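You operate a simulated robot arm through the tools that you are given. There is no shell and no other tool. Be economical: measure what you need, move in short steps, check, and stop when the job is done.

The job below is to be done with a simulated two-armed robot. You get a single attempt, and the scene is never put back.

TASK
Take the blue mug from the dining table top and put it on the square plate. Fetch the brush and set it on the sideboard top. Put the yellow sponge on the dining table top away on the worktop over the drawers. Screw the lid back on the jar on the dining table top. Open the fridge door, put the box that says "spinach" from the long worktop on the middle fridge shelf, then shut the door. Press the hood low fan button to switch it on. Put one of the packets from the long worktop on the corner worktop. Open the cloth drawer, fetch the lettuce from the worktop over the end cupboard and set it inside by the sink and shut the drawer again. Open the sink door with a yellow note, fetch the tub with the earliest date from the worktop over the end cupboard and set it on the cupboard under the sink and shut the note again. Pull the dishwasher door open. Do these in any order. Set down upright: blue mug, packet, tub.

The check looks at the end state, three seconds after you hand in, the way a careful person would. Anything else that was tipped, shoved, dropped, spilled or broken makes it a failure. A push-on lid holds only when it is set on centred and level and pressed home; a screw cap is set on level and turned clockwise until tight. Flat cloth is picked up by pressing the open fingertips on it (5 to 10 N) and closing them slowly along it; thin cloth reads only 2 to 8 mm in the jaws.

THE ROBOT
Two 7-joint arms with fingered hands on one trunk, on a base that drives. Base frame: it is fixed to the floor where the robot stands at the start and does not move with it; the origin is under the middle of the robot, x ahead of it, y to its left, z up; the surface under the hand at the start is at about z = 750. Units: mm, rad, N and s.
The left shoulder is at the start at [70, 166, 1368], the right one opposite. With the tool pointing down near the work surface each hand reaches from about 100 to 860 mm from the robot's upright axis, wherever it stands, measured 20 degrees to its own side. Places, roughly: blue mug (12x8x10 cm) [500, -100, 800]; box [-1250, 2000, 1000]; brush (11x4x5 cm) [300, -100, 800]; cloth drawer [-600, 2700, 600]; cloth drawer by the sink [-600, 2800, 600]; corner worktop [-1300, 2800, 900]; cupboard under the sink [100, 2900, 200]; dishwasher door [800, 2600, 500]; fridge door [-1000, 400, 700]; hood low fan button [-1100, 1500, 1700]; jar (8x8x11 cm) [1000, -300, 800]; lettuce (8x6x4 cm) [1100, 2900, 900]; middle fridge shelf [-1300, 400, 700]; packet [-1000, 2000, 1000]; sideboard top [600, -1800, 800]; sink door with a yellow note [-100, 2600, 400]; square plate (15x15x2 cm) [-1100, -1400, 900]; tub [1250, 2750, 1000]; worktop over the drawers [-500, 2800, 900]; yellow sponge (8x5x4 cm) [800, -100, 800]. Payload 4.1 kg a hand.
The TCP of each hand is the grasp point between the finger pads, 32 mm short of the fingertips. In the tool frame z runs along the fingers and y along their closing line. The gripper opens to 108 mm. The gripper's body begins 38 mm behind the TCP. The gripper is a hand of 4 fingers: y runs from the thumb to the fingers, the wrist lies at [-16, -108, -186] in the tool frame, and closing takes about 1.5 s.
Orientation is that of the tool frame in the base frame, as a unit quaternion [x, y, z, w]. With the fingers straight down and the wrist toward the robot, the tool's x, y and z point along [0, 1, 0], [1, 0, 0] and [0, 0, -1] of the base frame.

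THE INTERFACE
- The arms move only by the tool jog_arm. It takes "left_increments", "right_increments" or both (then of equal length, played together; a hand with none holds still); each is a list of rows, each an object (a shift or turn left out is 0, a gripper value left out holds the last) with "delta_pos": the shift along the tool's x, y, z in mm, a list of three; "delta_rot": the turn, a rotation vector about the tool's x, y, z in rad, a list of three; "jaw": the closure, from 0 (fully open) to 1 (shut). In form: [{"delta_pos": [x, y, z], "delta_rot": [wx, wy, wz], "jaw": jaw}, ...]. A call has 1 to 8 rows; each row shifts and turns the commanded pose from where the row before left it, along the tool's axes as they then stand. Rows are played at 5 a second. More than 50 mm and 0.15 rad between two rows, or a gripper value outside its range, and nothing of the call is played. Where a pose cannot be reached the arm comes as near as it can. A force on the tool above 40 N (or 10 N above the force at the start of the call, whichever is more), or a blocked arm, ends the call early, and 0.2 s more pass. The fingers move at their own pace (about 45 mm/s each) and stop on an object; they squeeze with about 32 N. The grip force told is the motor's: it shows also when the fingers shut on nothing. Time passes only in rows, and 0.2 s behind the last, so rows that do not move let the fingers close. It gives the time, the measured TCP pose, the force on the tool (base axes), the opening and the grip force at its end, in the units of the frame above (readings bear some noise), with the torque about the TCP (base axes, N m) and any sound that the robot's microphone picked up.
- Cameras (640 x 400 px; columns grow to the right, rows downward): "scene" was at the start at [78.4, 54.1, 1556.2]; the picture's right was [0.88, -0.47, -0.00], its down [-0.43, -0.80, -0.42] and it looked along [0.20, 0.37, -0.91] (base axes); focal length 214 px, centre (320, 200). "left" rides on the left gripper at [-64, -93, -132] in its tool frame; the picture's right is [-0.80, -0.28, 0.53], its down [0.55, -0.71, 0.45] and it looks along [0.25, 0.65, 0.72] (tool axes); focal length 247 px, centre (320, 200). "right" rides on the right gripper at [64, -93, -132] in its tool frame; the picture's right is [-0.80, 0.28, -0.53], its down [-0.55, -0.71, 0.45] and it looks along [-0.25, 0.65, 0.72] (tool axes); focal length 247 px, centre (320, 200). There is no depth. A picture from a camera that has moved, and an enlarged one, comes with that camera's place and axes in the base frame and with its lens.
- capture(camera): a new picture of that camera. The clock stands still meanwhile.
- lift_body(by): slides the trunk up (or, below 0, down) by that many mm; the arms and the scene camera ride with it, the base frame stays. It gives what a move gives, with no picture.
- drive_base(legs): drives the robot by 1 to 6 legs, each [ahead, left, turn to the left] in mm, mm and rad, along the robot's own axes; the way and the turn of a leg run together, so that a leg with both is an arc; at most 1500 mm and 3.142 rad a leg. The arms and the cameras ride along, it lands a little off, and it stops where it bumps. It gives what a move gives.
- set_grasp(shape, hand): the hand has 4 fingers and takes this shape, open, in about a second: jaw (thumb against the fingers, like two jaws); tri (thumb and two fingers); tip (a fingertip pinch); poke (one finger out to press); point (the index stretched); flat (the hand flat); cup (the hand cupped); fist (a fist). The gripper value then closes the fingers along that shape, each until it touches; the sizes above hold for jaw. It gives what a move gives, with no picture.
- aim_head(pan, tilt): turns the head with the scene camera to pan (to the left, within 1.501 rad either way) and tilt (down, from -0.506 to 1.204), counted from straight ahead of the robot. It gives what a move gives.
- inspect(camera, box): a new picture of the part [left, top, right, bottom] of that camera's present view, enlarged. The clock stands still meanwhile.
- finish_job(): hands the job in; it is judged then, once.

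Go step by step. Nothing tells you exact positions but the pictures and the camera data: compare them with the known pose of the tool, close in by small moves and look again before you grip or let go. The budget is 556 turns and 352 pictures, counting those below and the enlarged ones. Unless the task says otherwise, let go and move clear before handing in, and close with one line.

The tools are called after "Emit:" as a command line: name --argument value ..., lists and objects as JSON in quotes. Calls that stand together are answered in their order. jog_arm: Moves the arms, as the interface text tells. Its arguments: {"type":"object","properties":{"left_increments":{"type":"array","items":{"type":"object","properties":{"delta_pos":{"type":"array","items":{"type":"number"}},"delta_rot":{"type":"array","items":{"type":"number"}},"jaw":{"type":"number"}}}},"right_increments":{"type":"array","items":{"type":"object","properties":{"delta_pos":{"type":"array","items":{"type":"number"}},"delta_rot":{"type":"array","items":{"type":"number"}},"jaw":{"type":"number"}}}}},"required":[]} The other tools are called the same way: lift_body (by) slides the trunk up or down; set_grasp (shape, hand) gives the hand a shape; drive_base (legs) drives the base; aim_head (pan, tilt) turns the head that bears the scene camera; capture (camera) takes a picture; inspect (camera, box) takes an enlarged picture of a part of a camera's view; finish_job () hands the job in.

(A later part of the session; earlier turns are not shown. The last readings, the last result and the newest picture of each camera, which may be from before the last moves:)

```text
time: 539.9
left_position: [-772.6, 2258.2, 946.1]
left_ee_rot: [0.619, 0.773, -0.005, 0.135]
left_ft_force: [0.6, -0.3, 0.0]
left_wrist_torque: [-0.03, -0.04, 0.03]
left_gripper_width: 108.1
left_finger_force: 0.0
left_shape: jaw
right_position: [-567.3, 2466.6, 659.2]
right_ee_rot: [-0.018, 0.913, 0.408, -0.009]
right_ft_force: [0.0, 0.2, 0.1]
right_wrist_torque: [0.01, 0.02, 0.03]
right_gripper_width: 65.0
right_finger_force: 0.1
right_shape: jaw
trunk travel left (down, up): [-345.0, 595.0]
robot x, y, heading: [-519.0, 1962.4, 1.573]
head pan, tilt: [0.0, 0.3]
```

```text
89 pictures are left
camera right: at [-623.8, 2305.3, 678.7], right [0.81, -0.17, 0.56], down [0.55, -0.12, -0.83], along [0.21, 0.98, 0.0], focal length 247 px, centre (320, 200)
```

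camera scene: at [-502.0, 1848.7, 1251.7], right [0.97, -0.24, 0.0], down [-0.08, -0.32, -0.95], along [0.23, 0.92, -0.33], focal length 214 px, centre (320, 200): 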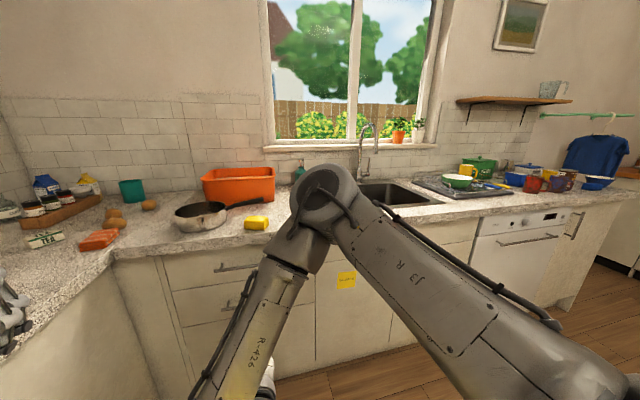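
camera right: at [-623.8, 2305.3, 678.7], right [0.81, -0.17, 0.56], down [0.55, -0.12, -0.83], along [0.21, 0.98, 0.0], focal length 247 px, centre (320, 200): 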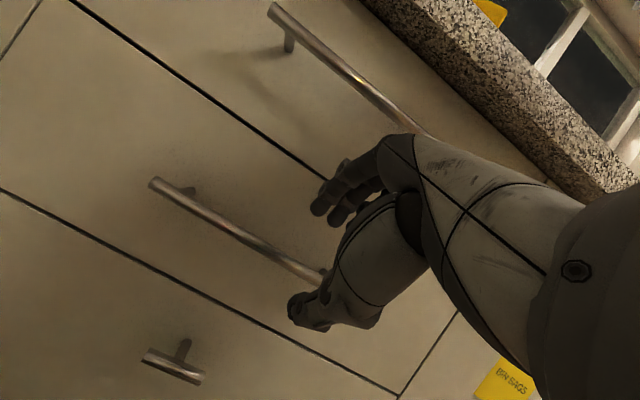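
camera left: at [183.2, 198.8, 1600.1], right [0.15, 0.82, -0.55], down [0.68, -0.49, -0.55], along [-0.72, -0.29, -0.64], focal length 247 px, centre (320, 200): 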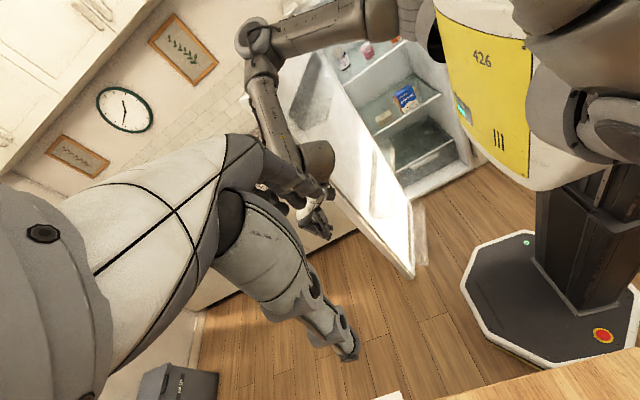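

Emit:
jog_arm --right_increments '[{"delta_pos": [10, 16, 0]}, {"delta_pos": [0, 0, 30]}, {"delta_pos": [0, 0, 25]}, {"delta_pos": [0, 0, 15]}, {}]'

Emit:
capture --camera "right"

```text
time: 540.9
left_position: [-772.4, 2253.7, 947.0]
left_ee_rot: [0.62, 0.773, -0.001, 0.137]
left_ft_force: [-0.5, -0.1, -0.8]
left_wrist_torque: [0.01, -0.01, -0.03]
left_gripper_width: 108.1
left_finger_force: 0.0
left_shape: jaw
right_position: [-582.6, 2515.4, 631.9]
right_ee_rot: [-0.019, 0.913, 0.407, -0.011]
right_ft_force: [4.0, -31.5, 8.1]
right_wrist_torque: [0.97, -0.05, -0.54]
right_gripper_width: 59.8
right_finger_force: 0.2
right_shape: jaw
trunk travel left (down, up): [-345.0, 595.0]
robot x, y, heading: [-521.7, 1960.8, 1.568]
head pan, tilt: [0.0, 0.3]
stopped in row 4 (right hand): the force on the tool passed its limit at 48 N (the readings are from after the stop); the commanded pose is now the measured one
```

```text
88 pictures are left
camera right: at [-638.5, 2353.0, 651.0], right [0.81, -0.17, 0.56], down [0.55, -0.11, -0.83], along [0.2, 0.98, 0.0], focal length 247 px, centre (320, 200)
```

right: 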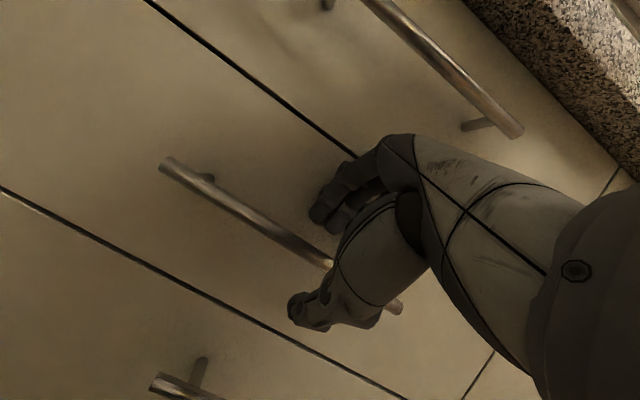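

The fingers reached the drawer face, and the bar lies between thumb and fingers. I ease back slightly and close.

Emit:
jog_arm --right_increments '[{"delta_pos": [0, -2, -6]}, {"jaw": 0.6}, {"jaw": 0.8}, {"jaw": 1}, {}, {}, {}]'

Emit:
drive_base --legs '[[-80, 0, 0]]'

Emit:
capture --camera "right"

```text
time: 542.5
left_position: [-773.9, 2256.4, 944.9]
left_ee_rot: [0.619, 0.773, -0.004, 0.137]
left_ft_force: [-0.2, 0.1, -0.3]
left_wrist_torque: [0.02, 0.02, 0.03]
left_gripper_width: 107.9
left_finger_force: 0.0
left_shape: jaw
right_position: [-582.1, 2515.1, 633.1]
right_ee_rot: [-0.02, 0.913, 0.407, -0.01]
right_ft_force: [0.2, 3.6, -4.6]
right_wrist_torque: [0.0, -0.05, 0.01]
right_gripper_width: 5.7
right_finger_force: 31.9
right_shape: jaw
trunk travel left (down, up): [-345.0, 595.0]
robot x, y, heading: [-525.7, 1956.5, 1.573]
head pan, tilt: [0.0, 0.3]
```

```text
time: 543.5
left_position: [-774.1, 2176.5, 944.9]
left_ee_rot: [0.618, 0.774, -0.003, 0.138]
left_ft_force: [0.3, 0.4, 0.0]
left_wrist_torque: [0.02, -0.02, 0.03]
left_gripper_width: 107.8
left_finger_force: 0.0
left_shape: jaw
right_position: [-581.9, 2435.2, 632.0]
right_ee_rot: [-0.019, 0.913, 0.407, -0.01]
right_ft_force: [1.2, 0.0, -9.7]
right_wrist_torque: [-0.08, -0.07, -0.03]
right_gripper_width: 5.7
right_finger_force: 31.9
right_shape: jaw
trunk travel left (down, up): [-345.0, 595.0]
robot x, y, heading: [-520.4, 1881.3, 1.571]
head pan, tilt: [0.0, 0.3]
```

```text
87 pictures are left
camera right: at [-638.6, 2271.0, 652.4], right [0.81, -0.17, 0.56], down [0.55, -0.12, -0.83], along [0.21, 0.98, 0.0], focal length 247 px, centre (320, 200)
```

right: 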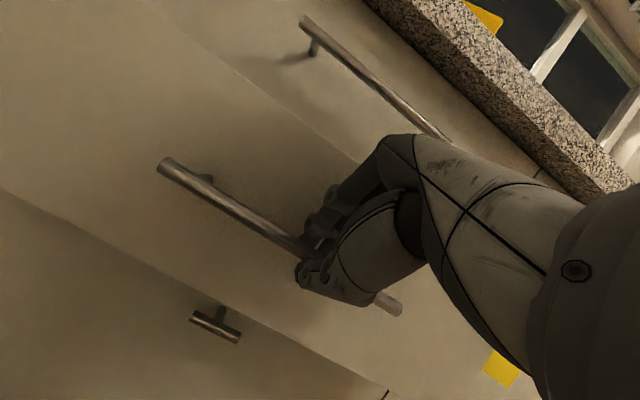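

The middle drawer is coming out. I pull it further, then look inside.

Emit:
drive_base --legs '[[-220, 0, 0]]'

Emit:
capture --camera "scene"

```text
time: 545.2
left_position: [-774.1, 1960.6, 945.2]
left_ee_rot: [0.618, 0.774, -0.002, 0.138]
left_ft_force: [-0.1, 0.1, -0.8]
left_wrist_torque: [0.05, 0.02, 0.01]
left_gripper_width: 108.1
left_finger_force: 0.1
left_shape: jaw
right_position: [-583.8, 2219.1, 631.9]
right_ee_rot: [-0.019, 0.914, 0.406, -0.01]
right_ft_force: [7.4, 0.7, -9.3]
right_wrist_torque: [-0.07, -0.15, -0.08]
right_gripper_width: 5.6
right_finger_force: 31.2
right_shape: jaw
trunk travel left (down, up): [-345.0, 595.0]
robot x, y, heading: [-520.3, 1664.0, 1.57]
head pan, tilt: [0.0, 0.3]
```

```text
86 pictures are left
camera scene: at [-501.0, 1806.2, 1092.9], right [0.98, -0.21, 0.0], down [-0.07, -0.31, -0.95], along [0.2, 0.93, -0.31], focal length 214 px, centre (320, 200)
```

scene: 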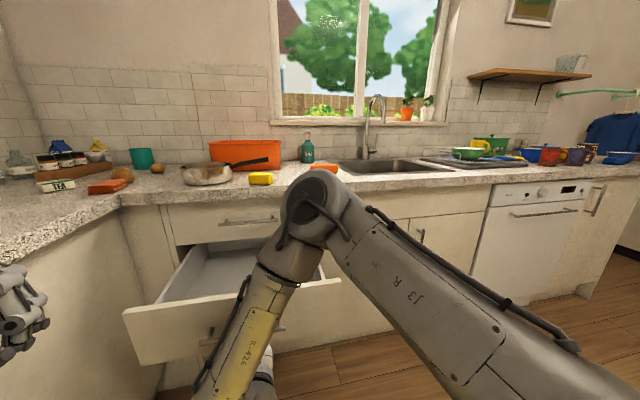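

Open about 300 mm. I release the handle, back off and raise up to look inside.

Emit:
jog_arm --right_increments '[{"jaw": 0.6}, {"jaw": 0.3}, {"jaw": 0}, {}, {"delta_pos": [0, 0, -30]}, {"delta_pos": [0, 0, -40]}, {"delta_pos": [0, 0, -40]}, {"delta_pos": [0, 0, -40]}]'

Emit:
lift_body --by 380

Emit:
aim_head --pan 0.1 --tilt 0.8

Emit:
capture --camera "scene"

```text
time: 547.0
left_position: [-774.9, 1961.8, 945.8]
left_ee_rot: [0.618, 0.774, -0.001, 0.139]
left_ft_force: [0.1, 0.2, 0.3]
left_wrist_torque: [0.01, 0.01, 0.0]
left_gripper_width: 108.0
left_finger_force: 0.0
left_shape: jaw
right_position: [-573.9, 2107.8, 733.1]
right_ee_rot: [-0.017, 0.914, 0.404, -0.01]
right_ft_force: [0.1, 0.2, 1.2]
right_wrist_torque: [0.03, -0.01, -0.01]
right_gripper_width: 107.8
right_finger_force: 0.0
right_shape: jaw
trunk travel left (down, up): [-345.0, 595.0]
robot x, y, heading: [-521.4, 1659.6, 1.568]
head pan, tilt: [0.0, 0.3]
```

```text
time: 550.7
left_position: [-774.7, 1962.6, 1324.5]
left_ee_rot: [0.618, 0.774, -0.002, 0.139]
left_ft_force: [0.2, 0.3, -0.5]
left_wrist_torque: [0.01, 0.01, -0.01]
left_gripper_width: 107.9
left_finger_force: 0.1
left_shape: jaw
right_position: [-574.7, 2109.1, 1114.0]
right_ee_rot: [-0.018, 0.914, 0.406, -0.01]
right_ft_force: [-0.1, 0.0, 0.4]
right_wrist_torque: [0.0, 0.03, 0.0]
right_gripper_width: 107.7
right_finger_force: 0.1
right_shape: jaw
trunk travel left (down, up): [-725.0, 215.0]
robot x, y, heading: [-519.9, 1664.8, 1.568]
head pan, tilt: [0.0, 0.3]
```

```text
time: 551.6
left_position: [-774.2, 1961.6, 1326.4]
left_ee_rot: [0.618, 0.774, -0.003, 0.137]
left_ft_force: [-0.8, 0.3, 0.3]
left_wrist_torque: [0.0, 0.01, 0.0]
left_gripper_width: 108.0
left_finger_force: 0.1
left_shape: jaw
right_position: [-574.5, 2109.3, 1114.7]
right_ee_rot: [-0.017, 0.914, 0.406, -0.011]
right_ft_force: [0.1, 0.0, 0.3]
right_wrist_torque: [-0.01, 0.04, -0.03]
right_gripper_width: 107.6
right_finger_force: 0.2
right_shape: jaw
trunk travel left (down, up): [-725.0, 215.0]
robot x, y, heading: [-523.4, 1662.8, 1.565]
head pan, tilt: [0.099, 0.799]
```

```text
85 pictures are left
camera scene: at [-511.8, 1796.5, 1432.9], right [0.99, -0.11, 0.0], down [-0.08, -0.69, -0.72], along [0.08, 0.72, -0.69], focal length 214 px, centre (320, 200)
```

scene: 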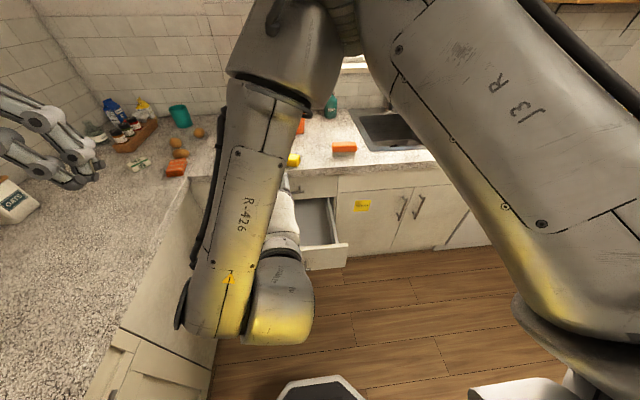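

Emit:
jog_arm --right_increments '[{"delta_rot": [0.14, 0, 0]}, {"delta_rot": [0.14, 0, 0]}, {"delta_rot": [0.14, 0, 0]}, {"delta_rot": [0.14, 0, 0]}, {"delta_rot": [0.14, 0, 0]}, {"delta_rot": [0.14, 0, 0]}, {"delta_pos": [0, 20, 0]}, {"delta_pos": [0, 20, 0]}]'

Emit:
capture --camera "right"

```text
time: 553.4
left_position: [-773.8, 1963.5, 1325.6]
left_ee_rot: [0.618, 0.774, -0.003, 0.138]
left_ft_force: [0.1, 0.7, 0.4]
left_wrist_torque: [0.0, 0.04, 0.03]
left_gripper_width: 108.0
left_finger_force: 0.1
left_shape: jaw
right_position: [-577.1, 2149.0, 1115.6]
right_ee_rot: [-0.022, 1.0, -0.003, -0.001]
right_ft_force: [0.4, -0.7, 0.4]
right_wrist_torque: [0.03, -0.01, -0.01]
right_gripper_width: 107.5
right_finger_force: 0.1
right_shape: jaw
trunk travel left (down, up): [-725.0, 215.0]
robot x, y, heading: [-520.6, 1663.8, 1.569]
head pan, tilt: [0.099, 0.799]
```

```text
84 pictures are left
camera right: at [-637.1, 2052.7, 1246.4], right [0.79, 0.32, 0.53], down [0.58, -0.68, -0.45], along [0.22, 0.66, -0.72], focal length 247 px, centre (320, 200)
```

right: 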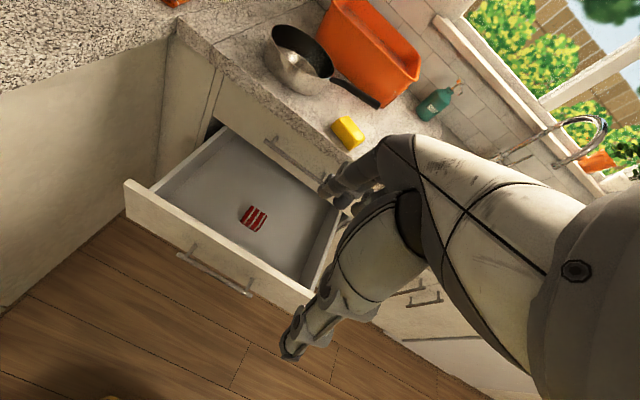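

The red cloth inside confirms it is the cloth drawer. Now I fetch the lettuce at about (1112,2855).

Emit:
drive_base --legs '[[0, -1480, 0], [0, -170, 0], [380, 0, 0]]'

Emit:
jog_arm --right_increments '[{"delta_pos": [0, 45, 0]}, {"delta_pos": [0, 45, 0]}, {"delta_pos": [0, 45, 0]}, {"delta_pos": [0, 45, 0]}, {}]'

Emit:
capture --camera "right"

```text
time: 563.9
left_position: [878.2, 2366.2, 1326.1]
left_ee_rot: [0.608, 0.782, 0.0, 0.138]
left_ft_force: [0.1, 0.6, 0.7]
left_wrist_torque: [0.01, -0.02, 0.01]
left_gripper_width: 108.0
left_finger_force: 0.0
left_shape: jaw
right_position: [1069.8, 2556.2, 1115.2]
right_ee_rot: [-0.035, 0.999, -0.001, -0.002]
right_ft_force: [0.0, -0.6, 0.2]
right_wrist_torque: [-0.01, 0.03, 0.01]
right_gripper_width: 107.5
right_finger_force: 0.0
right_shape: jaw
trunk travel left (down, up): [-725.0, 215.0]
robot x, y, heading: [1142.6, 2078.6, 1.598]
head pan, tilt: [0.099, 0.799]
```

```text
time: 565.1
left_position: [878.8, 2365.4, 1325.3]
left_ee_rot: [0.607, 0.782, 0.0, 0.14]
left_ft_force: [0.4, -0.3, -0.6]
left_wrist_torque: [0.05, -0.03, -0.02]
left_gripper_width: 108.0
left_finger_force: 0.0
left_shape: jaw
right_position: [1055.2, 2739.6, 1119.4]
right_ee_rot: [-0.036, 0.999, -0.001, 0.0]
right_ft_force: [-0.1, 0.3, 0.5]
right_wrist_torque: [0.02, -0.02, 0.01]
right_gripper_width: 107.9
right_finger_force: 0.1
right_shape: jaw
trunk travel left (down, up): [-725.0, 215.0]
robot x, y, heading: [1138.8, 2075.5, 1.593]
head pan, tilt: [0.099, 0.799]
```

```text
83 pictures are left
camera right: at [998.5, 2643.3, 1250.5], right [0.78, 0.34, 0.53], down [0.6, -0.67, -0.45], along [0.2, 0.66, -0.72], focal length 247 px, centre (320, 200)
```

right: 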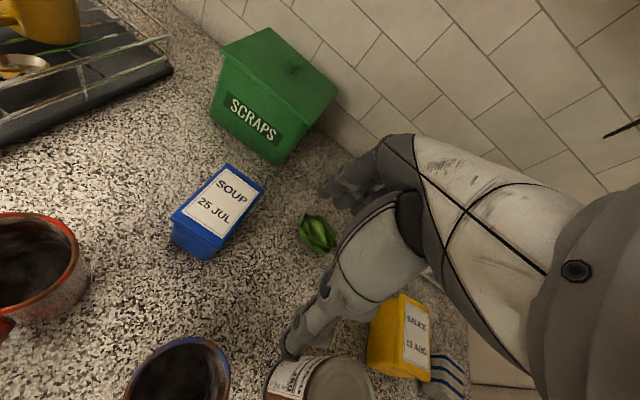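

SOUP tub top is at about (969,2781,993); lettuce at (1109,2873). I move over the lettuce and descend.

Emit:
drive_base --legs '[[60, 0, 0]]'

Emit:
jog_arm --right_increments '[{"delta_pos": [-31, 34, 0]}, {"delta_pos": [-31, 34, 0]}, {"delta_pos": [0, 0, 40]}, {"delta_pos": [0, 0, 40]}, {"delta_pos": [0, 0, 25]}, {}]'

Emit:
capture --camera "right"

```text
time: 566.1
left_position: [877.0, 2423.2, 1327.4]
left_ee_rot: [0.607, 0.782, 0.001, 0.138]
left_ft_force: [0.2, 0.5, -0.5]
left_wrist_torque: [0.01, 0.02, 0.0]
left_gripper_width: 108.1
left_finger_force: 0.1
left_shape: jaw
right_position: [1052.8, 2797.4, 1121.0]
right_ee_rot: [-0.035, 0.999, 0.0, 0.0]
right_ft_force: [-0.5, -0.2, -0.6]
right_wrist_torque: [0.02, 0.03, 0.03]
right_gripper_width: 107.8
right_finger_force: 0.1
right_shape: jaw
trunk travel left (down, up): [-725.0, 215.0]
robot x, y, heading: [1138.4, 2132.1, 1.59]
head pan, tilt: [0.099, 0.799]
```

```text
time: 567.5
left_position: [876.3, 2426.8, 1325.4]
left_ee_rot: [0.607, 0.782, 0.001, 0.141]
left_ft_force: [-0.4, 0.1, -0.3]
left_wrist_torque: [-0.01, -0.02, 0.0]
left_gripper_width: 108.1
left_finger_force: 0.1
left_shape: jaw
right_position: [1108.4, 2873.7, 1015.0]
right_ee_rot: [-0.035, 0.999, -0.002, -0.001]
right_ft_force: [0.8, -0.3, 0.6]
right_wrist_torque: [0.02, -0.01, -0.03]
right_gripper_width: 107.7
right_finger_force: 0.1
right_shape: jaw
trunk travel left (down, up): [-725.0, 215.0]
robot x, y, heading: [1142.5, 2133.7, 1.596]
head pan, tilt: [0.099, 0.799]
```

```text
82 pictures are left
camera right: at [1052.3, 2776.5, 1147.3], right [0.78, 0.34, 0.53], down [0.6, -0.67, -0.45], along [0.2, 0.66, -0.72], focal length 247 px, centre (320, 200)
```

right: 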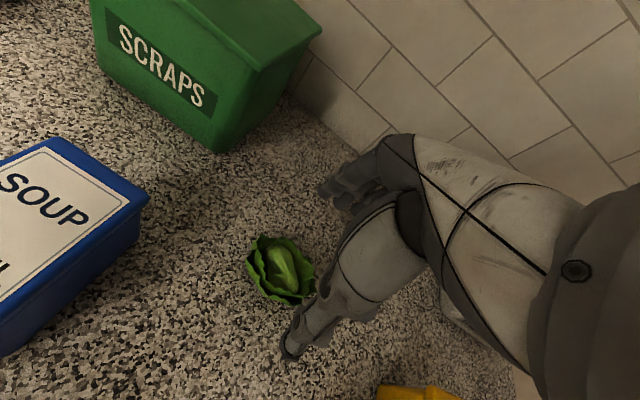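

Centred. I descend and grip the lettuce.

Emit:
jog_arm --right_increments '[{"delta_pos": [0, 0, 35]}, {"delta_pos": [0, 0, 32]}, {"jaw": 0.3}, {"jaw": 0.5}, {"jaw": 0.7}, {"jaw": 1}, {}, {}]'

Emit:
jog_arm --right_increments '[{"delta_pos": [0, 0, -30]}, {"delta_pos": [0, 0, -45]}, {"delta_pos": [0, 0, -45]}, {"delta_pos": [0, 0, -45]}, {"delta_pos": [0, -45, 0]}, {"delta_pos": [0, -45, 0]}, {"delta_pos": [0, -45, 0]}]'

Emit:
capture --camera "right"

```text
time: 569.3
left_position: [876.5, 2427.0, 1324.7]
left_ee_rot: [0.608, 0.781, 0.001, 0.14]
left_ft_force: [-0.5, -0.2, -0.3]
left_wrist_torque: [0.0, 0.03, 0.04]
left_gripper_width: 108.0
left_finger_force: 0.0
left_shape: jaw
right_position: [1108.6, 2871.9, 947.6]
right_ee_rot: [-0.035, 0.999, -0.003, 0.0]
right_ft_force: [0.1, -0.5, 0.2]
right_wrist_torque: [-0.01, -0.01, 0.01]
right_gripper_width: 46.3
right_finger_force: 32.4
right_shape: jaw
trunk travel left (down, up): [-725.0, 215.0]
robot x, y, heading: [1138.8, 2133.4, 1.593]
head pan, tilt: [0.099, 0.799]
```

```text
time: 570.9
left_position: [876.3, 2424.2, 1325.5]
left_ee_rot: [0.608, 0.782, 0.001, 0.139]
left_ft_force: [-0.4, -0.1, 0.0]
left_wrist_torque: [0.02, 0.0, 0.03]
left_gripper_width: 107.8
left_finger_force: 0.1
left_shape: jaw
right_position: [1117.9, 2736.7, 1109.9]
right_ee_rot: [-0.036, 0.999, -0.001, -0.001]
right_ft_force: [-0.6, 0.3, -0.5]
right_wrist_torque: [0.03, 0.02, 0.02]
right_gripper_width: 45.9
right_finger_force: 31.9
right_shape: jaw
trunk travel left (down, up): [-725.0, 215.0]
robot x, y, heading: [1140.9, 2134.3, 1.597]
head pan, tilt: [0.099, 0.799]
```

```text
81 pictures are left
camera right: at [1062.0, 2639.8, 1242.1], right [0.78, 0.34, 0.53], down [0.6, -0.67, -0.45], along [0.2, 0.66, -0.72], focal length 247 px, centre (320, 200)
```

right: 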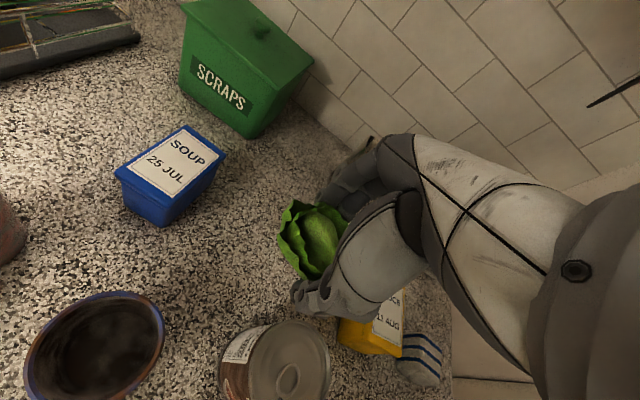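

The lettuce is held. I carry it back to the open drawer.

Emit:
jog_arm --right_increments '[{"delta_pos": [0, -45, 0]}, {"delta_pos": [0, -45, 0]}, {"delta_pos": [0, -45, 0]}]'

Emit:
drive_base --legs '[[-450, 0, -0.02], [0, 1480, 0], [0, 140, 0]]'

Emit:
capture --camera "right"

```text
time: 571.7
left_position: [875.3, 2426.7, 1326.2]
left_ee_rot: [0.608, 0.782, 0.001, 0.141]
left_ft_force: [-0.1, 0.2, -0.5]
left_wrist_torque: [-0.02, -0.01, 0.02]
left_gripper_width: 107.8
left_finger_force: 0.1
left_shape: jaw
right_position: [1126.2, 2601.0, 1109.3]
right_ee_rot: [-0.035, 0.999, -0.001, -0.001]
right_ft_force: [-0.2, -0.7, 0.2]
right_wrist_torque: [0.04, 0.0, 0.02]
right_gripper_width: 45.8
right_finger_force: 32.1
right_shape: jaw
trunk travel left (down, up): [-725.0, 215.0]
robot x, y, heading: [1136.6, 2136.8, 1.596]
head pan, tilt: [0.099, 0.799]
```

```text
time: 582.2
left_position: [-722.9, 1950.9, 1326.1]
left_ee_rot: [0.605, 0.784, 0.001, 0.14]
left_ft_force: [0.5, -0.8, -0.4]
left_wrist_torque: [0.02, 0.04, -0.01]
left_gripper_width: 107.9
left_finger_force: 0.1
left_shape: jaw
right_position: [-474.1, 2128.7, 1109.4]
right_ee_rot: [-0.039, 0.999, -0.003, -0.001]
right_ft_force: [-1.0, -0.4, -0.7]
right_wrist_torque: [0.02, -0.02, 0.02]
right_gripper_width: 45.8
right_finger_force: 32.1
right_shape: jaw
trunk travel left (down, up): [-725.0, 215.0]
robot x, y, heading: [-462.3, 1660.4, 1.604]
head pan, tilt: [0.099, 0.799]
```

```text
80 pictures are left
camera right: at [-529.7, 2031.0, 1242.0], right [0.78, 0.35, 0.53], down [0.6, -0.66, -0.45], along [0.19, 0.66, -0.72], focal length 247 px, centre (320, 200)
```

right: 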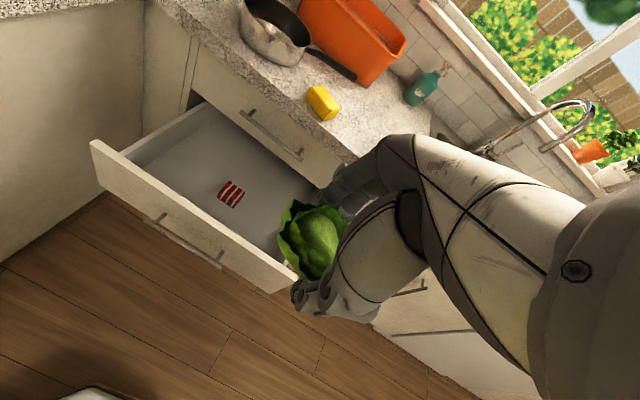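

I move over the sink-side part of the drawer and lower with the trunk.

Emit:
jog_arm --right_increments '[{"delta_pos": [-7, 45, 0]}, {"delta_pos": [-7, 45, 0]}, {"delta_pos": [-7, 45, 0]}, {"delta_pos": [-7, 45, 0]}, {"delta_pos": [-7, 45, 0]}, {"delta_pos": [0, 25, 0]}, {}]'

Emit:
lift_body --by -360

Emit:
capture --camera "right"

```text
time: 583.8
left_position: [-725.5, 1950.7, 1326.1]
left_ee_rot: [0.603, 0.785, 0.003, 0.141]
left_ft_force: [-0.3, -0.7, -0.3]
left_wrist_torque: [-0.04, 0.01, 0.0]
left_gripper_width: 107.7
left_finger_force: 0.1
left_shape: jaw
right_position: [-461.8, 2378.8, 1107.1]
right_ee_rot: [-0.04, 0.999, -0.002, -0.002]
right_ft_force: [0.0, 0.0, 0.5]
right_wrist_torque: [0.0, 0.03, -0.02]
right_gripper_width: 45.5
right_finger_force: 31.5
right_shape: jaw
trunk travel left (down, up): [-725.0, 215.0]
robot x, y, heading: [-460.9, 1662.6, 1.606]
head pan, tilt: [0.099, 0.799]
```

```text
time: 587.3
left_position: [-724.5, 1950.4, 965.7]
left_ee_rot: [0.604, 0.784, 0.003, 0.141]
left_ft_force: [-1.1, 0.8, 0.5]
left_wrist_torque: [-0.01, 0.0, 0.01]
left_gripper_width: 108.3
left_finger_force: 0.0
left_shape: jaw
right_position: [-462.1, 2379.5, 747.7]
right_ee_rot: [-0.039, 0.999, -0.002, -0.001]
right_ft_force: [-0.9, -0.6, -1.0]
right_wrist_torque: [0.02, -0.02, 0.0]
right_gripper_width: 45.8
right_finger_force: 31.6
right_shape: jaw
trunk travel left (down, up): [-365.0, 575.0]
robot x, y, heading: [-460.7, 1661.0, 1.605]
head pan, tilt: [0.099, 0.799]
```

```text
79 pictures are left
camera right: at [-517.3, 2281.6, 879.6], right [0.77, 0.35, 0.53], down [0.6, -0.66, -0.45], along [0.2, 0.66, -0.72], focal length 247 px, centre (320, 200)
```

right: 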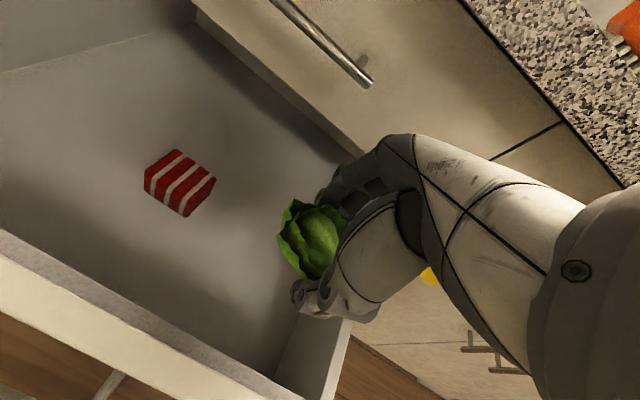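

Emit:
jog_arm --right_increments '[{"delta_pos": [30, 5, 0]}, {"delta_pos": [0, 0, 40]}, {"delta_pos": [0, 0, 35]}, {"delta_pos": [0, 0, 12]}, {"delta_pos": [0, 0, 8]}, {"delta_pos": [0, 0, 8]}, {}]'

Emit:
capture --camera "right"

```text
time: 588.9
left_position: [-724.4, 1950.2, 965.7]
left_ee_rot: [0.604, 0.785, 0.003, 0.141]
left_ft_force: [0.0, -0.5, -0.3]
left_wrist_torque: [-0.02, -0.02, -0.02]
left_gripper_width: 107.9
left_finger_force: 0.0
left_shape: jaw
right_position: [-491.9, 2380.5, 643.8]
right_ee_rot: [-0.039, 0.999, -0.001, -0.001]
right_ft_force: [0.4, -0.2, -0.1]
right_wrist_torque: [0.02, 0.01, 0.01]
right_gripper_width: 45.4
right_finger_force: 31.9
right_shape: jaw
trunk travel left (down, up): [-365.0, 575.0]
robot x, y, heading: [-459.1, 1662.0, 1.607]
head pan, tilt: [0.099, 0.799]
```

```text
78 pictures are left
camera right: at [-547.9, 2283.1, 776.3], right [0.77, 0.35, 0.53], down [0.6, -0.66, -0.45], along [0.2, 0.66, -0.72], focal length 247 px, centre (320, 200)
```

right: 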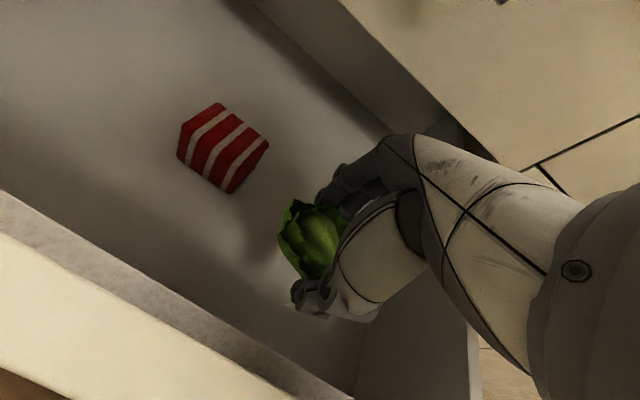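

Emit:
jog_arm --right_increments '[{"delta_pos": [0, 0, 7]}, {"delta_pos": [0, 0, 7]}, {"delta_pos": [0, 0, 5]}, {"delta_pos": [0, 0, 5]}, {"delta_pos": [0, 0, 4]}, {}]'

```text
time: 590.3
left_position: [-724.8, 1950.5, 965.6]
left_ee_rot: [0.603, 0.785, 0.003, 0.141]
left_ft_force: [0.5, 0.1, 0.2]
left_wrist_torque: [0.02, 0.03, 0.02]
left_gripper_width: 107.9
left_finger_force: 0.2
left_shape: jaw
right_position: [-491.6, 2381.8, 616.2]
right_ee_rot: [-0.04, 0.999, -0.002, -0.001]
right_ft_force: [-0.7, 0.5, 0.3]
right_wrist_torque: [0.02, 0.01, 0.04]
right_gripper_width: 45.6
right_finger_force: 32.6
right_shape: jaw
trunk travel left (down, up): [-365.0, 575.0]
robot x, y, heading: [-464.1, 1661.7, 1.607]
head pan, tilt: [0.099, 0.799]
```

Emit:
jog_arm --right_increments '[{"delta_pos": [0, 0, 6]}, {"delta_pos": [0, 0, 5]}, {"delta_pos": [0, 0, 5]}, {"delta_pos": [0, 0, 4]}, {"delta_pos": [0, 0, 4]}, {"delta_pos": [0, 0, 4]}, {}]'

Emit:
capture --camera "right"

```text
time: 591.7
left_position: [-725.3, 1949.3, 966.9]
left_ee_rot: [0.604, 0.784, 0.004, 0.143]
left_ft_force: [-0.3, -0.4, -0.8]
left_wrist_torque: [-0.05, 0.04, -0.01]
left_gripper_width: 107.8
left_finger_force: 0.0
left_shape: jaw
right_position: [-492.4, 2386.2, 598.7]
right_ee_rot: [-0.038, 0.999, 0.007, -0.004]
right_ft_force: [4.1, 1.5, 22.6]
right_wrist_torque: [-0.62, -0.17, 0.11]
right_gripper_width: 47.2
right_finger_force: 32.8
right_shape: jaw
trunk travel left (down, up): [-365.0, 575.0]
robot x, y, heading: [-456.4, 1660.7, 1.604]
head pan, tilt: [0.099, 0.799]
stopped in row 7 (right hand): the force on the tool passed its limit at 43 N (the readings are from after the stop); the commanded pose is now the measured one
```

```text
77 pictures are left
camera right: at [-547.5, 2286.7, 729.5], right [0.78, 0.34, 0.53], down [0.6, -0.66, -0.46], along [0.19, 0.67, -0.71], focal length 247 px, centre (320, 200)
```

right: 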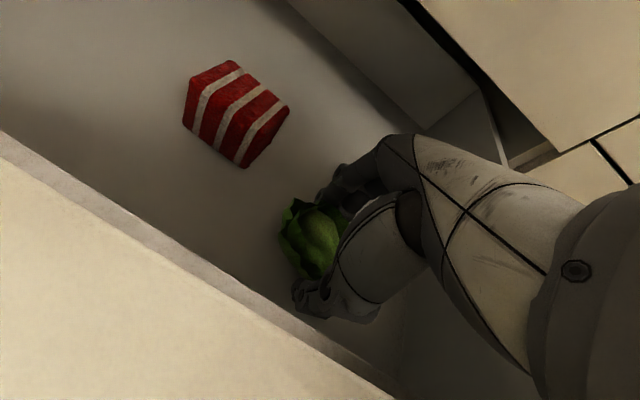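

Contact with the drawer floor. I ease up, release and rise out.

Emit:
jog_arm --right_increments '[{"delta_pos": [0, 0, -4]}, {"jaw": 0.7}, {"jaw": 0.5}, {"jaw": 0.35}, {}, {"delta_pos": [0, 0, -30]}, {"delta_pos": [0, 0, -45]}, {"delta_pos": [0, 0, -45]}]'

Emit:
lift_body --by 200

Emit:
capture --camera "right"

```text
time: 593.5
left_position: [-725.4, 1949.2, 965.5]
left_ee_rot: [0.604, 0.784, 0.004, 0.142]
left_ft_force: [0.5, 0.3, -0.4]
left_wrist_torque: [0.02, -0.02, -0.01]
left_gripper_width: 108.0
left_finger_force: 0.1
left_shape: jaw
right_position: [-496.7, 2381.5, 722.8]
right_ee_rot: [-0.04, 0.999, 0.001, -0.003]
right_ft_force: [0.4, -0.1, 0.9]
right_wrist_torque: [0.05, 0.02, 0.01]
right_gripper_width: 70.0
right_finger_force: 0.0
right_shape: jaw
trunk travel left (down, up): [-365.0, 575.0]
robot x, y, heading: [-462.1, 1663.1, 1.607]
head pan, tilt: [0.099, 0.799]
```

```text
time: 595.7
left_position: [-725.8, 1951.2, 1164.9]
left_ee_rot: [0.604, 0.784, 0.004, 0.143]
left_ft_force: [-0.5, -0.7, -0.7]
left_wrist_torque: [-0.02, -0.04, 0.02]
left_gripper_width: 108.0
left_finger_force: 0.1
left_shape: jaw
right_position: [-495.6, 2383.0, 921.7]
right_ee_rot: [-0.038, 0.999, 0.001, -0.003]
right_ft_force: [0.5, 0.0, -0.3]
right_wrist_torque: [0.0, 0.0, -0.03]
right_gripper_width: 70.0
right_finger_force: 0.1
right_shape: jaw
trunk travel left (down, up): [-565.0, 375.0]
robot x, y, heading: [-456.9, 1660.6, 1.605]
head pan, tilt: [0.099, 0.799]
```

```text
76 pictures are left
camera right: at [-552.1, 2284.2, 1053.0], right [0.78, 0.34, 0.53], down [0.6, -0.66, -0.45], along [0.19, 0.67, -0.72], focal length 247 px, centre (320, 200)
```

right: 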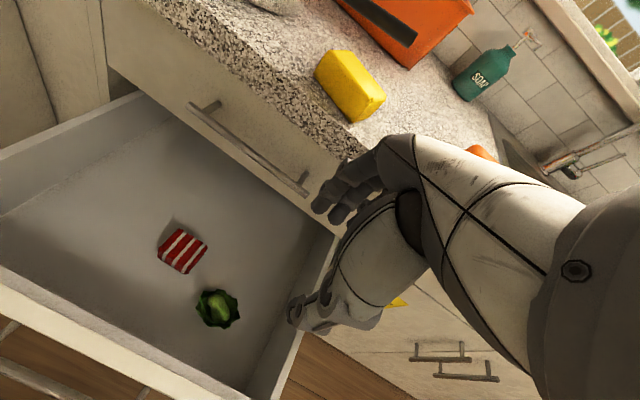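

The lettuce is in. I close the fist, lower in front of the drawer and push it shut by driving forward.

Emit:
jog_arm --right_increments '[{"delta_pos": [25, -45, 0], "jaw": 1}, {"delta_pos": [25, -45, 0]}, {"delta_pos": [25, -45, 0]}, {"delta_pos": [25, -45, 0]}, {"delta_pos": [5, -45, 0]}, {"delta_pos": [0, -35, 0]}]'

Emit:
lift_body --by -290

Emit:
drive_base --legs '[[300, 0, -0.03]]'

Emit:
capture --camera "right"

```text
refused: row 1 steps farther than a row can; nothing moved
```

```text
time: 598.6
left_position: [-725.4, 1951.2, 875.4]
left_ee_rot: [0.603, 0.785, 0.003, 0.142]
left_ft_force: [0.5, 0.8, -0.3]
left_wrist_torque: [0.01, -0.01, 0.02]
left_gripper_width: 108.2
left_finger_force: 0.1
left_shape: jaw
right_position: [-496.1, 2381.3, 631.5]
right_ee_rot: [-0.038, 0.999, 0.003, -0.002]
right_ft_force: [0.1, 0.1, 0.6]
right_wrist_torque: [0.02, 0.01, -0.02]
right_gripper_width: 69.8
right_finger_force: 0.1
right_shape: jaw
trunk travel left (down, up): [-275.0, 665.0]
robot x, y, heading: [-459.9, 1663.3, 1.603]
head pan, tilt: [0.099, 0.799]
```

```text
time: 600.0
left_position: [-723.9, 2102.2, 874.0]
left_ee_rot: [0.609, 0.78, 0.003, 0.146]
left_ft_force: [0.2, 0.2, 1.0]
left_wrist_torque: [0.03, 0.01, 0.0]
left_gripper_width: 108.2
left_finger_force: 0.0
left_shape: jaw
right_position: [-489.9, 2523.8, 626.2]
right_ee_rot: [-0.034, 0.999, -0.007, -0.001]
right_ft_force: [-0.7, -0.3, 0.8]
right_wrist_torque: [-0.02, -0.02, -0.02]
right_gripper_width: 69.8
right_finger_force: 0.0
right_shape: jaw
trunk travel left (down, up): [-275.0, 665.0]
robot x, y, heading: [-461.8, 1807.6, 1.591]
head pan, tilt: [0.099, 0.799]
stopped in leg 1: the force on the tool passed its limit at 92 N (the readings are from after the stop); the commanded pose is now the measured one
```

```text
75 pictures are left
camera right: at [-547.0, 2427.8, 758.9], right [0.78, 0.34, 0.53], down [0.59, -0.67, -0.44], along [0.2, 0.66, -0.73], focal length 247 px, centre (320, 200)
```

right: 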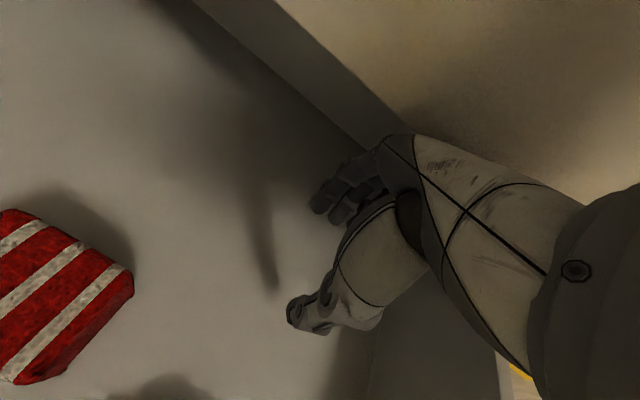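

The hand was still inside the drawer – my error. I back the base out gently, then rise and look.

Emit:
drive_base --legs '[[-145, 0, 0]]'

Emit:
capture --camera "right"

```text
time: 601.4
left_position: [-721.6, 1951.8, 876.3]
left_ee_rot: [0.609, 0.78, 0.003, 0.144]
left_ft_force: [-0.4, 0.0, 0.1]
left_wrist_torque: [0.03, 0.0, 0.02]
left_gripper_width: 108.0
left_finger_force: 0.0
left_shape: jaw
right_position: [-488.8, 2372.1, 628.0]
right_ee_rot: [-0.034, 0.999, -0.006, -0.002]
right_ft_force: [0.5, -0.6, 0.1]
right_wrist_torque: [0.01, 0.0, 0.03]
right_gripper_width: 70.2
right_finger_force: 0.1
right_shape: jaw
trunk travel left (down, up): [-275.0, 665.0]
robot x, y, heading: [-463.1, 1662.3, 1.59]
head pan, tilt: [0.099, 0.799]
```

```text
74 pictures are left
camera right: at [-545.4, 2276.9, 760.9], right [0.78, 0.34, 0.53], down [0.59, -0.67, -0.44], along [0.2, 0.66, -0.73], focal length 247 px, centre (320, 200)
```

right: 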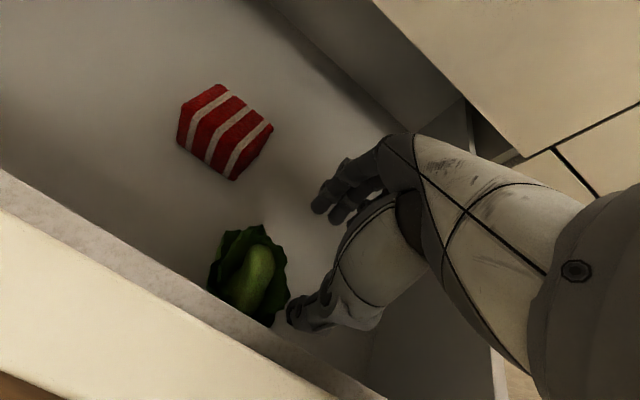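

The lettuce is unharmed in the drawer. Now I raise up, retract, close the fist and check each step.

Emit:
lift_body --by 290

Emit:
jog_arm --right_increments '[{"delta_pos": [20, -40, 0], "jaw": 1}, {"delta_pos": [20, -40, 0]}, {"delta_pos": [20, -40, 0]}, {"delta_pos": [20, -40, 0]}, {"delta_pos": [20, -40, 0]}, {"delta_pos": [10, -40, 0]}, {}]'

```text
time: 604.3
left_position: [-722.3, 1952.9, 1164.2]
left_ee_rot: [0.609, 0.78, 0.004, 0.143]
left_ft_force: [-0.3, 0.8, -1.0]
left_wrist_torque: [0.01, -0.01, 0.0]
left_gripper_width: 108.2
left_finger_force: 0.0
left_shape: jaw
right_position: [-488.8, 2374.3, 917.0]
right_ee_rot: [-0.034, 0.999, -0.006, -0.001]
right_ft_force: [0.4, 0.3, 0.4]
right_wrist_torque: [0.0, -0.01, -0.05]
right_gripper_width: 70.4
right_finger_force: 0.1
right_shape: jaw
trunk travel left (down, up): [-565.0, 375.0]
robot x, y, heading: [-458.0, 1657.6, 1.582]
head pan, tilt: [0.099, 0.799]
```

```text
time: 605.9
left_position: [-721.7, 1952.1, 1165.4]
left_ee_rot: [0.609, 0.78, 0.002, 0.144]
left_ft_force: [0.0, 0.1, 0.1]
left_wrist_torque: [-0.01, 0.01, 0.03]
left_gripper_width: 107.8
left_finger_force: 0.0
left_shape: jaw
right_position: [-583.1, 2129.6, 919.0]
right_ee_rot: [-0.034, 0.999, -0.006, -0.002]
right_ft_force: [0.1, -1.0, 1.4]
right_wrist_torque: [-0.04, 0.0, -0.02]
right_gripper_width: 0.3
right_finger_force: 32.2
right_shape: jaw
trunk travel left (down, up): [-565.0, 375.0]
robot x, y, heading: [-460.7, 1657.0, 1.587]
head pan, tilt: [0.099, 0.799]
```

Emit:
lift_body --by -285

Emit:
drive_base --legs '[[200, 0, 0]]'

Emit:
drive_base --legs '[[150, 0, 0]]'

Emit:
capture --camera "right"

```text
time: 608.8
left_position: [-723.2, 1952.1, 880.6]
left_ee_rot: [0.609, 0.78, 0.003, 0.144]
left_ft_force: [0.7, 0.0, -1.0]
left_wrist_torque: [0.04, 0.0, 0.03]
left_gripper_width: 107.8
left_finger_force: 0.1
left_shape: jaw
right_position: [-583.4, 2129.2, 633.0]
right_ee_rot: [-0.034, 0.999, -0.006, -0.001]
right_ft_force: [0.4, 0.9, -0.7]
right_wrist_torque: [0.0, 0.02, -0.03]
right_gripper_width: 0.0
right_finger_force: 32.3
right_shape: jaw
trunk travel left (down, up): [-280.0, 660.0]
robot x, y, heading: [-461.7, 1655.9, 1.59]
head pan, tilt: [0.099, 0.799]
```

```text
time: 610.3
left_position: [-726.0, 2146.9, 879.4]
left_ee_rot: [0.608, 0.78, 0.003, 0.145]
left_ft_force: [0.4, 0.2, 0.8]
left_wrist_torque: [-0.02, 0.0, -0.02]
left_gripper_width: 108.2
left_finger_force: 0.1
left_shape: jaw
right_position: [-587.1, 2324.6, 633.0]
right_ee_rot: [-0.033, 0.999, -0.006, -0.001]
right_ft_force: [-0.7, 0.1, -0.2]
right_wrist_torque: [0.0, 0.0, -0.02]
right_gripper_width: 0.0
right_finger_force: 31.7
right_shape: jaw
trunk travel left (down, up): [-280.0, 660.0]
robot x, y, heading: [-460.8, 1854.6, 1.587]
head pan, tilt: [0.099, 0.799]
```

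```text
time: 611.7
left_position: [-727.1, 2296.0, 880.6]
left_ee_rot: [0.609, 0.78, 0.005, 0.143]
left_ft_force: [-0.7, 0.0, 0.5]
left_wrist_torque: [-0.01, 0.01, 0.02]
left_gripper_width: 107.8
left_finger_force: 0.1
left_shape: jaw
right_position: [-589.5, 2473.3, 635.3]
right_ee_rot: [-0.035, 0.999, -0.004, -0.002]
right_ft_force: [0.6, -0.2, -0.7]
right_wrist_torque: [0.03, -0.02, -0.01]
right_gripper_width: 0.0
right_finger_force: 31.9
right_shape: jaw
trunk travel left (down, up): [-280.0, 660.0]
robot x, y, heading: [-468.7, 2006.3, 1.585]
head pan, tilt: [0.099, 0.799]
```

```text
73 pictures are left
camera right: at [-645.7, 2377.6, 767.9], right [0.78, 0.34, 0.53], down [0.59, -0.67, -0.44], along [0.2, 0.66, -0.72], focal length 247 px, centre (320, 200)
```

right: 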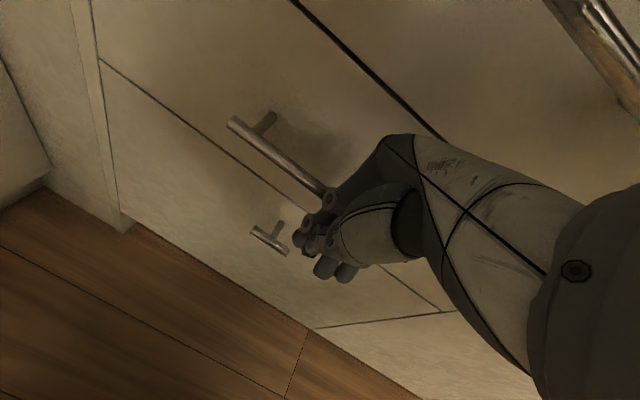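

Emit:
drive_base --legs '[[40, 0, 0]]'

Emit:
drive_base --legs '[[-320, 0, 0]]'

Emit:
capture --camera "right"

```text
time: 612.5
left_position: [-727.1, 2300.9, 884.2]
left_ee_rot: [0.614, 0.776, 0.009, 0.141]
left_ft_force: [-1.0, 0.2, 0.5]
left_wrist_torque: [0.01, -0.01, -0.03]
left_gripper_width: 108.0
left_finger_force: 0.1
left_shape: jaw
right_position: [-587.5, 2473.5, 634.6]
right_ee_rot: [-0.033, 0.999, -0.005, 0.0]
right_ft_force: [0.5, 0.6, 0.1]
right_wrist_torque: [0.01, 0.0, 0.05]
right_gripper_width: 0.1
right_finger_force: 31.7
right_shape: jaw
trunk travel left (down, up): [-280.0, 660.0]
robot x, y, heading: [-470.2, 2013.6, 1.577]
head pan, tilt: [0.099, 0.799]
stopped in leg 1: the robot was blocked; the commanded pose is now the measured one
```

```text
time: 614.7
left_position: [-723.9, 1990.9, 879.9]
left_ee_rot: [0.613, 0.776, 0.004, 0.145]
left_ft_force: [-0.6, 0.3, -0.6]
left_wrist_torque: [0.01, 0.01, 0.04]
left_gripper_width: 107.9
left_finger_force: 0.1
left_shape: jaw
right_position: [-582.8, 2161.2, 628.4]
right_ee_rot: [-0.031, 0.999, -0.012, -0.001]
right_ft_force: [0.3, -0.8, -0.4]
right_wrist_torque: [0.01, -0.01, 0.03]
right_gripper_width: 0.1
right_finger_force: 31.6
right_shape: jaw
trunk travel left (down, up): [-280.0, 660.0]
robot x, y, heading: [-465.2, 1693.2, 1.582]
head pan, tilt: [0.099, 0.799]
```

```text
72 pictures are left
camera right: at [-641.4, 2067.7, 761.7], right [0.78, 0.35, 0.52], down [0.59, -0.68, -0.43], along [0.21, 0.65, -0.73], focal length 247 px, centre (320, 200)
```

right: 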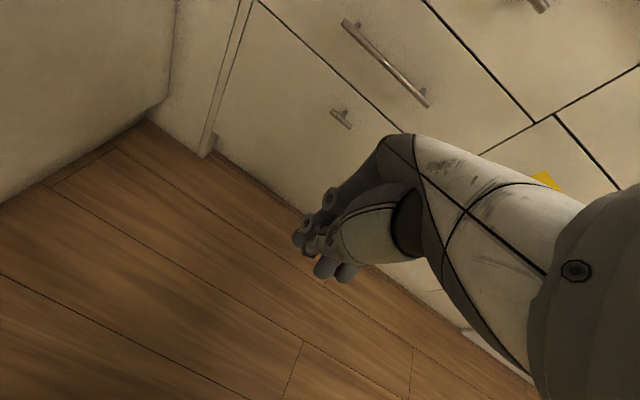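

The drawer is shut. Next the sink door with the yellow note; its handle is a vertical bar near (0,2512), z 530–715. I shift right and turn the right hand for a sideways pinch.

Emit:
drive_base --legs '[[0, -560, 0]]'

Emit:
jog_arm --right_increments '[{"delta_rot": [0, 0, -0.145], "jaw": 0.4}, {"delta_rot": [0, 0, -0.145]}, {"delta_rot": [0, 0, -0.145]}, {"delta_rot": [0, 0, -0.145]}, {"delta_rot": [0, 0, -0.145]}, {"delta_rot": [0, 0, -0.145]}, {"delta_rot": [0, 0, -0.145]}, {"delta_rot": [0, 0, -0.145]}]'

Emit:
jog_arm --right_increments '[{"delta_rot": [0, 0, -0.145]}, {"delta_rot": [0, 0, -0.145]}, {"delta_rot": [0, -0.14, 0]}, {"delta_rot": [0, -0.14, 0]}, {"delta_rot": [0, -0.14, 0]}, {"delta_rot": [0, -0.14, 0]}, {"delta_rot": [0, -0.14, 0]}, {}]'

Emit:
capture --camera "right"

```text
time: 617.8
left_position: [-175.0, 1992.5, 881.3]
left_ee_rot: [0.611, 0.778, 0.002, 0.146]
left_ft_force: [-0.7, 0.2, 0.2]
left_wrist_torque: [-0.01, 0.02, -0.01]
left_gripper_width: 108.3
left_finger_force: 0.0
left_shape: jaw
right_position: [-35.9, 2165.0, 626.9]
right_ee_rot: [-0.034, 0.999, -0.013, 0.0]
right_ft_force: [0.6, -0.7, 0.2]
right_wrist_torque: [0.02, 0.0, 0.0]
right_gripper_width: 0.0
right_finger_force: 31.9
right_shape: jaw
trunk travel left (down, up): [-280.0, 660.0]
robot x, y, heading: [83.6, 1698.9, 1.577]
head pan, tilt: [0.099, 0.799]
```

```text
time: 619.6
left_position: [-175.5, 1994.6, 880.0]
left_ee_rot: [0.611, 0.778, 0.004, 0.145]
left_ft_force: [-0.9, -0.8, -1.0]
left_wrist_torque: [0.01, -0.01, 0.01]
left_gripper_width: 108.2
left_finger_force: 0.0
left_shape: jaw
right_position: [-37.5, 2166.9, 628.8]
right_ee_rot: [-0.577, 0.816, -0.009, -0.006]
right_ft_force: [1.3, 0.1, -0.1]
right_wrist_torque: [-0.03, 0.0, -0.03]
right_gripper_width: 64.5
right_finger_force: 0.1
right_shape: jaw
trunk travel left (down, up): [-280.0, 660.0]
robot x, y, heading: [82.8, 1697.0, 1.586]
head pan, tilt: [0.099, 0.799]
```

```text
time: 621.4
left_position: [-176.1, 1994.1, 880.0]
left_ee_rot: [0.611, 0.778, 0.003, 0.146]
left_ft_force: [-0.4, -0.4, 0.1]
left_wrist_torque: [0.02, -0.01, 0.04]
left_gripper_width: 107.9
left_finger_force: 0.0
left_shape: jaw
right_position: [-35.8, 2164.0, 626.7]
right_ee_rot: [-0.598, 0.729, 0.208, 0.259]
right_ft_force: [-0.2, -0.1, -0.5]
right_wrist_torque: [-0.03, -0.02, -0.01]
right_gripper_width: 64.6
right_finger_force: 0.0
right_shape: jaw
right hand out of reach, approached as far as the arm can: row 2
trunk travel left (down, up): [-280.0, 660.0]
robot x, y, heading: [83.8, 1697.7, 1.576]
head pan, tilt: [0.099, 0.799]
```

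```text
71 pictures are left
camera right: at [28.6, 2015.5, 690.1], right [-0.22, 0.34, 0.91], down [0.83, 0.55, 0.0], along [-0.51, 0.76, -0.41], focal length 247 px, centre (320, 200)
```

right: 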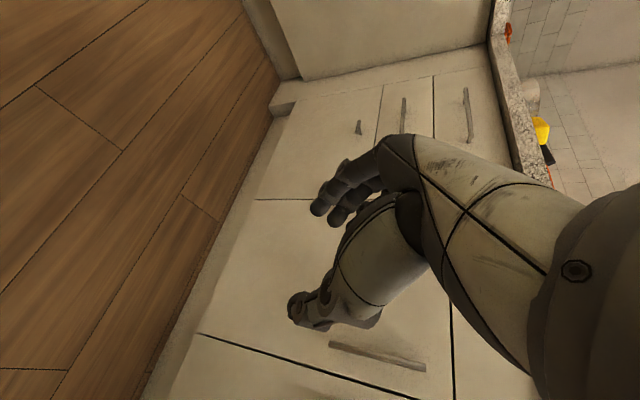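

The tilted sideways grasp works. The handle is at x≈15, y≈2512, z 525–681. I drive up to it.

Emit:
drive_base --legs '[[0, -50, 0], [265, 0, 0]]'

Emit:
capture --camera "right"

```text
time: 623.9
left_position: [-128.6, 2263.7, 878.9]
left_ee_rot: [0.612, 0.777, 0.002, 0.145]
left_ft_force: [-0.4, -0.7, -1.1]
left_wrist_torque: [0.01, 0.03, -0.04]
left_gripper_width: 108.0
left_finger_force: 0.1
left_shape: jaw
right_position: [11.3, 2434.3, 626.1]
right_ee_rot: [-0.597, 0.731, 0.207, 0.258]
right_ft_force: [0.0, 0.0, 0.6]
right_wrist_torque: [0.01, -0.05, 0.0]
right_gripper_width: 64.7
right_finger_force: 0.0
right_shape: jaw
trunk travel left (down, up): [-280.0, 660.0]
robot x, y, heading: [127.7, 1969.1, 1.579]
head pan, tilt: [0.099, 0.799]
```

```text
70 pictures are left
camera right: at [75.7, 2285.4, 690.0], right [-0.22, 0.34, 0.91], down [0.83, 0.55, 0.0], along [-0.51, 0.76, -0.41], focal length 247 px, centre (320, 200)
```

right: 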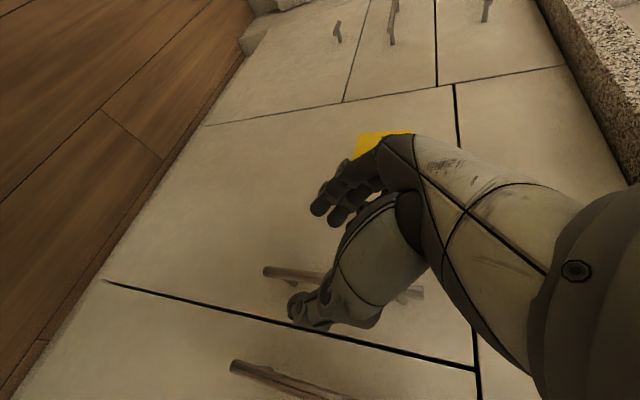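

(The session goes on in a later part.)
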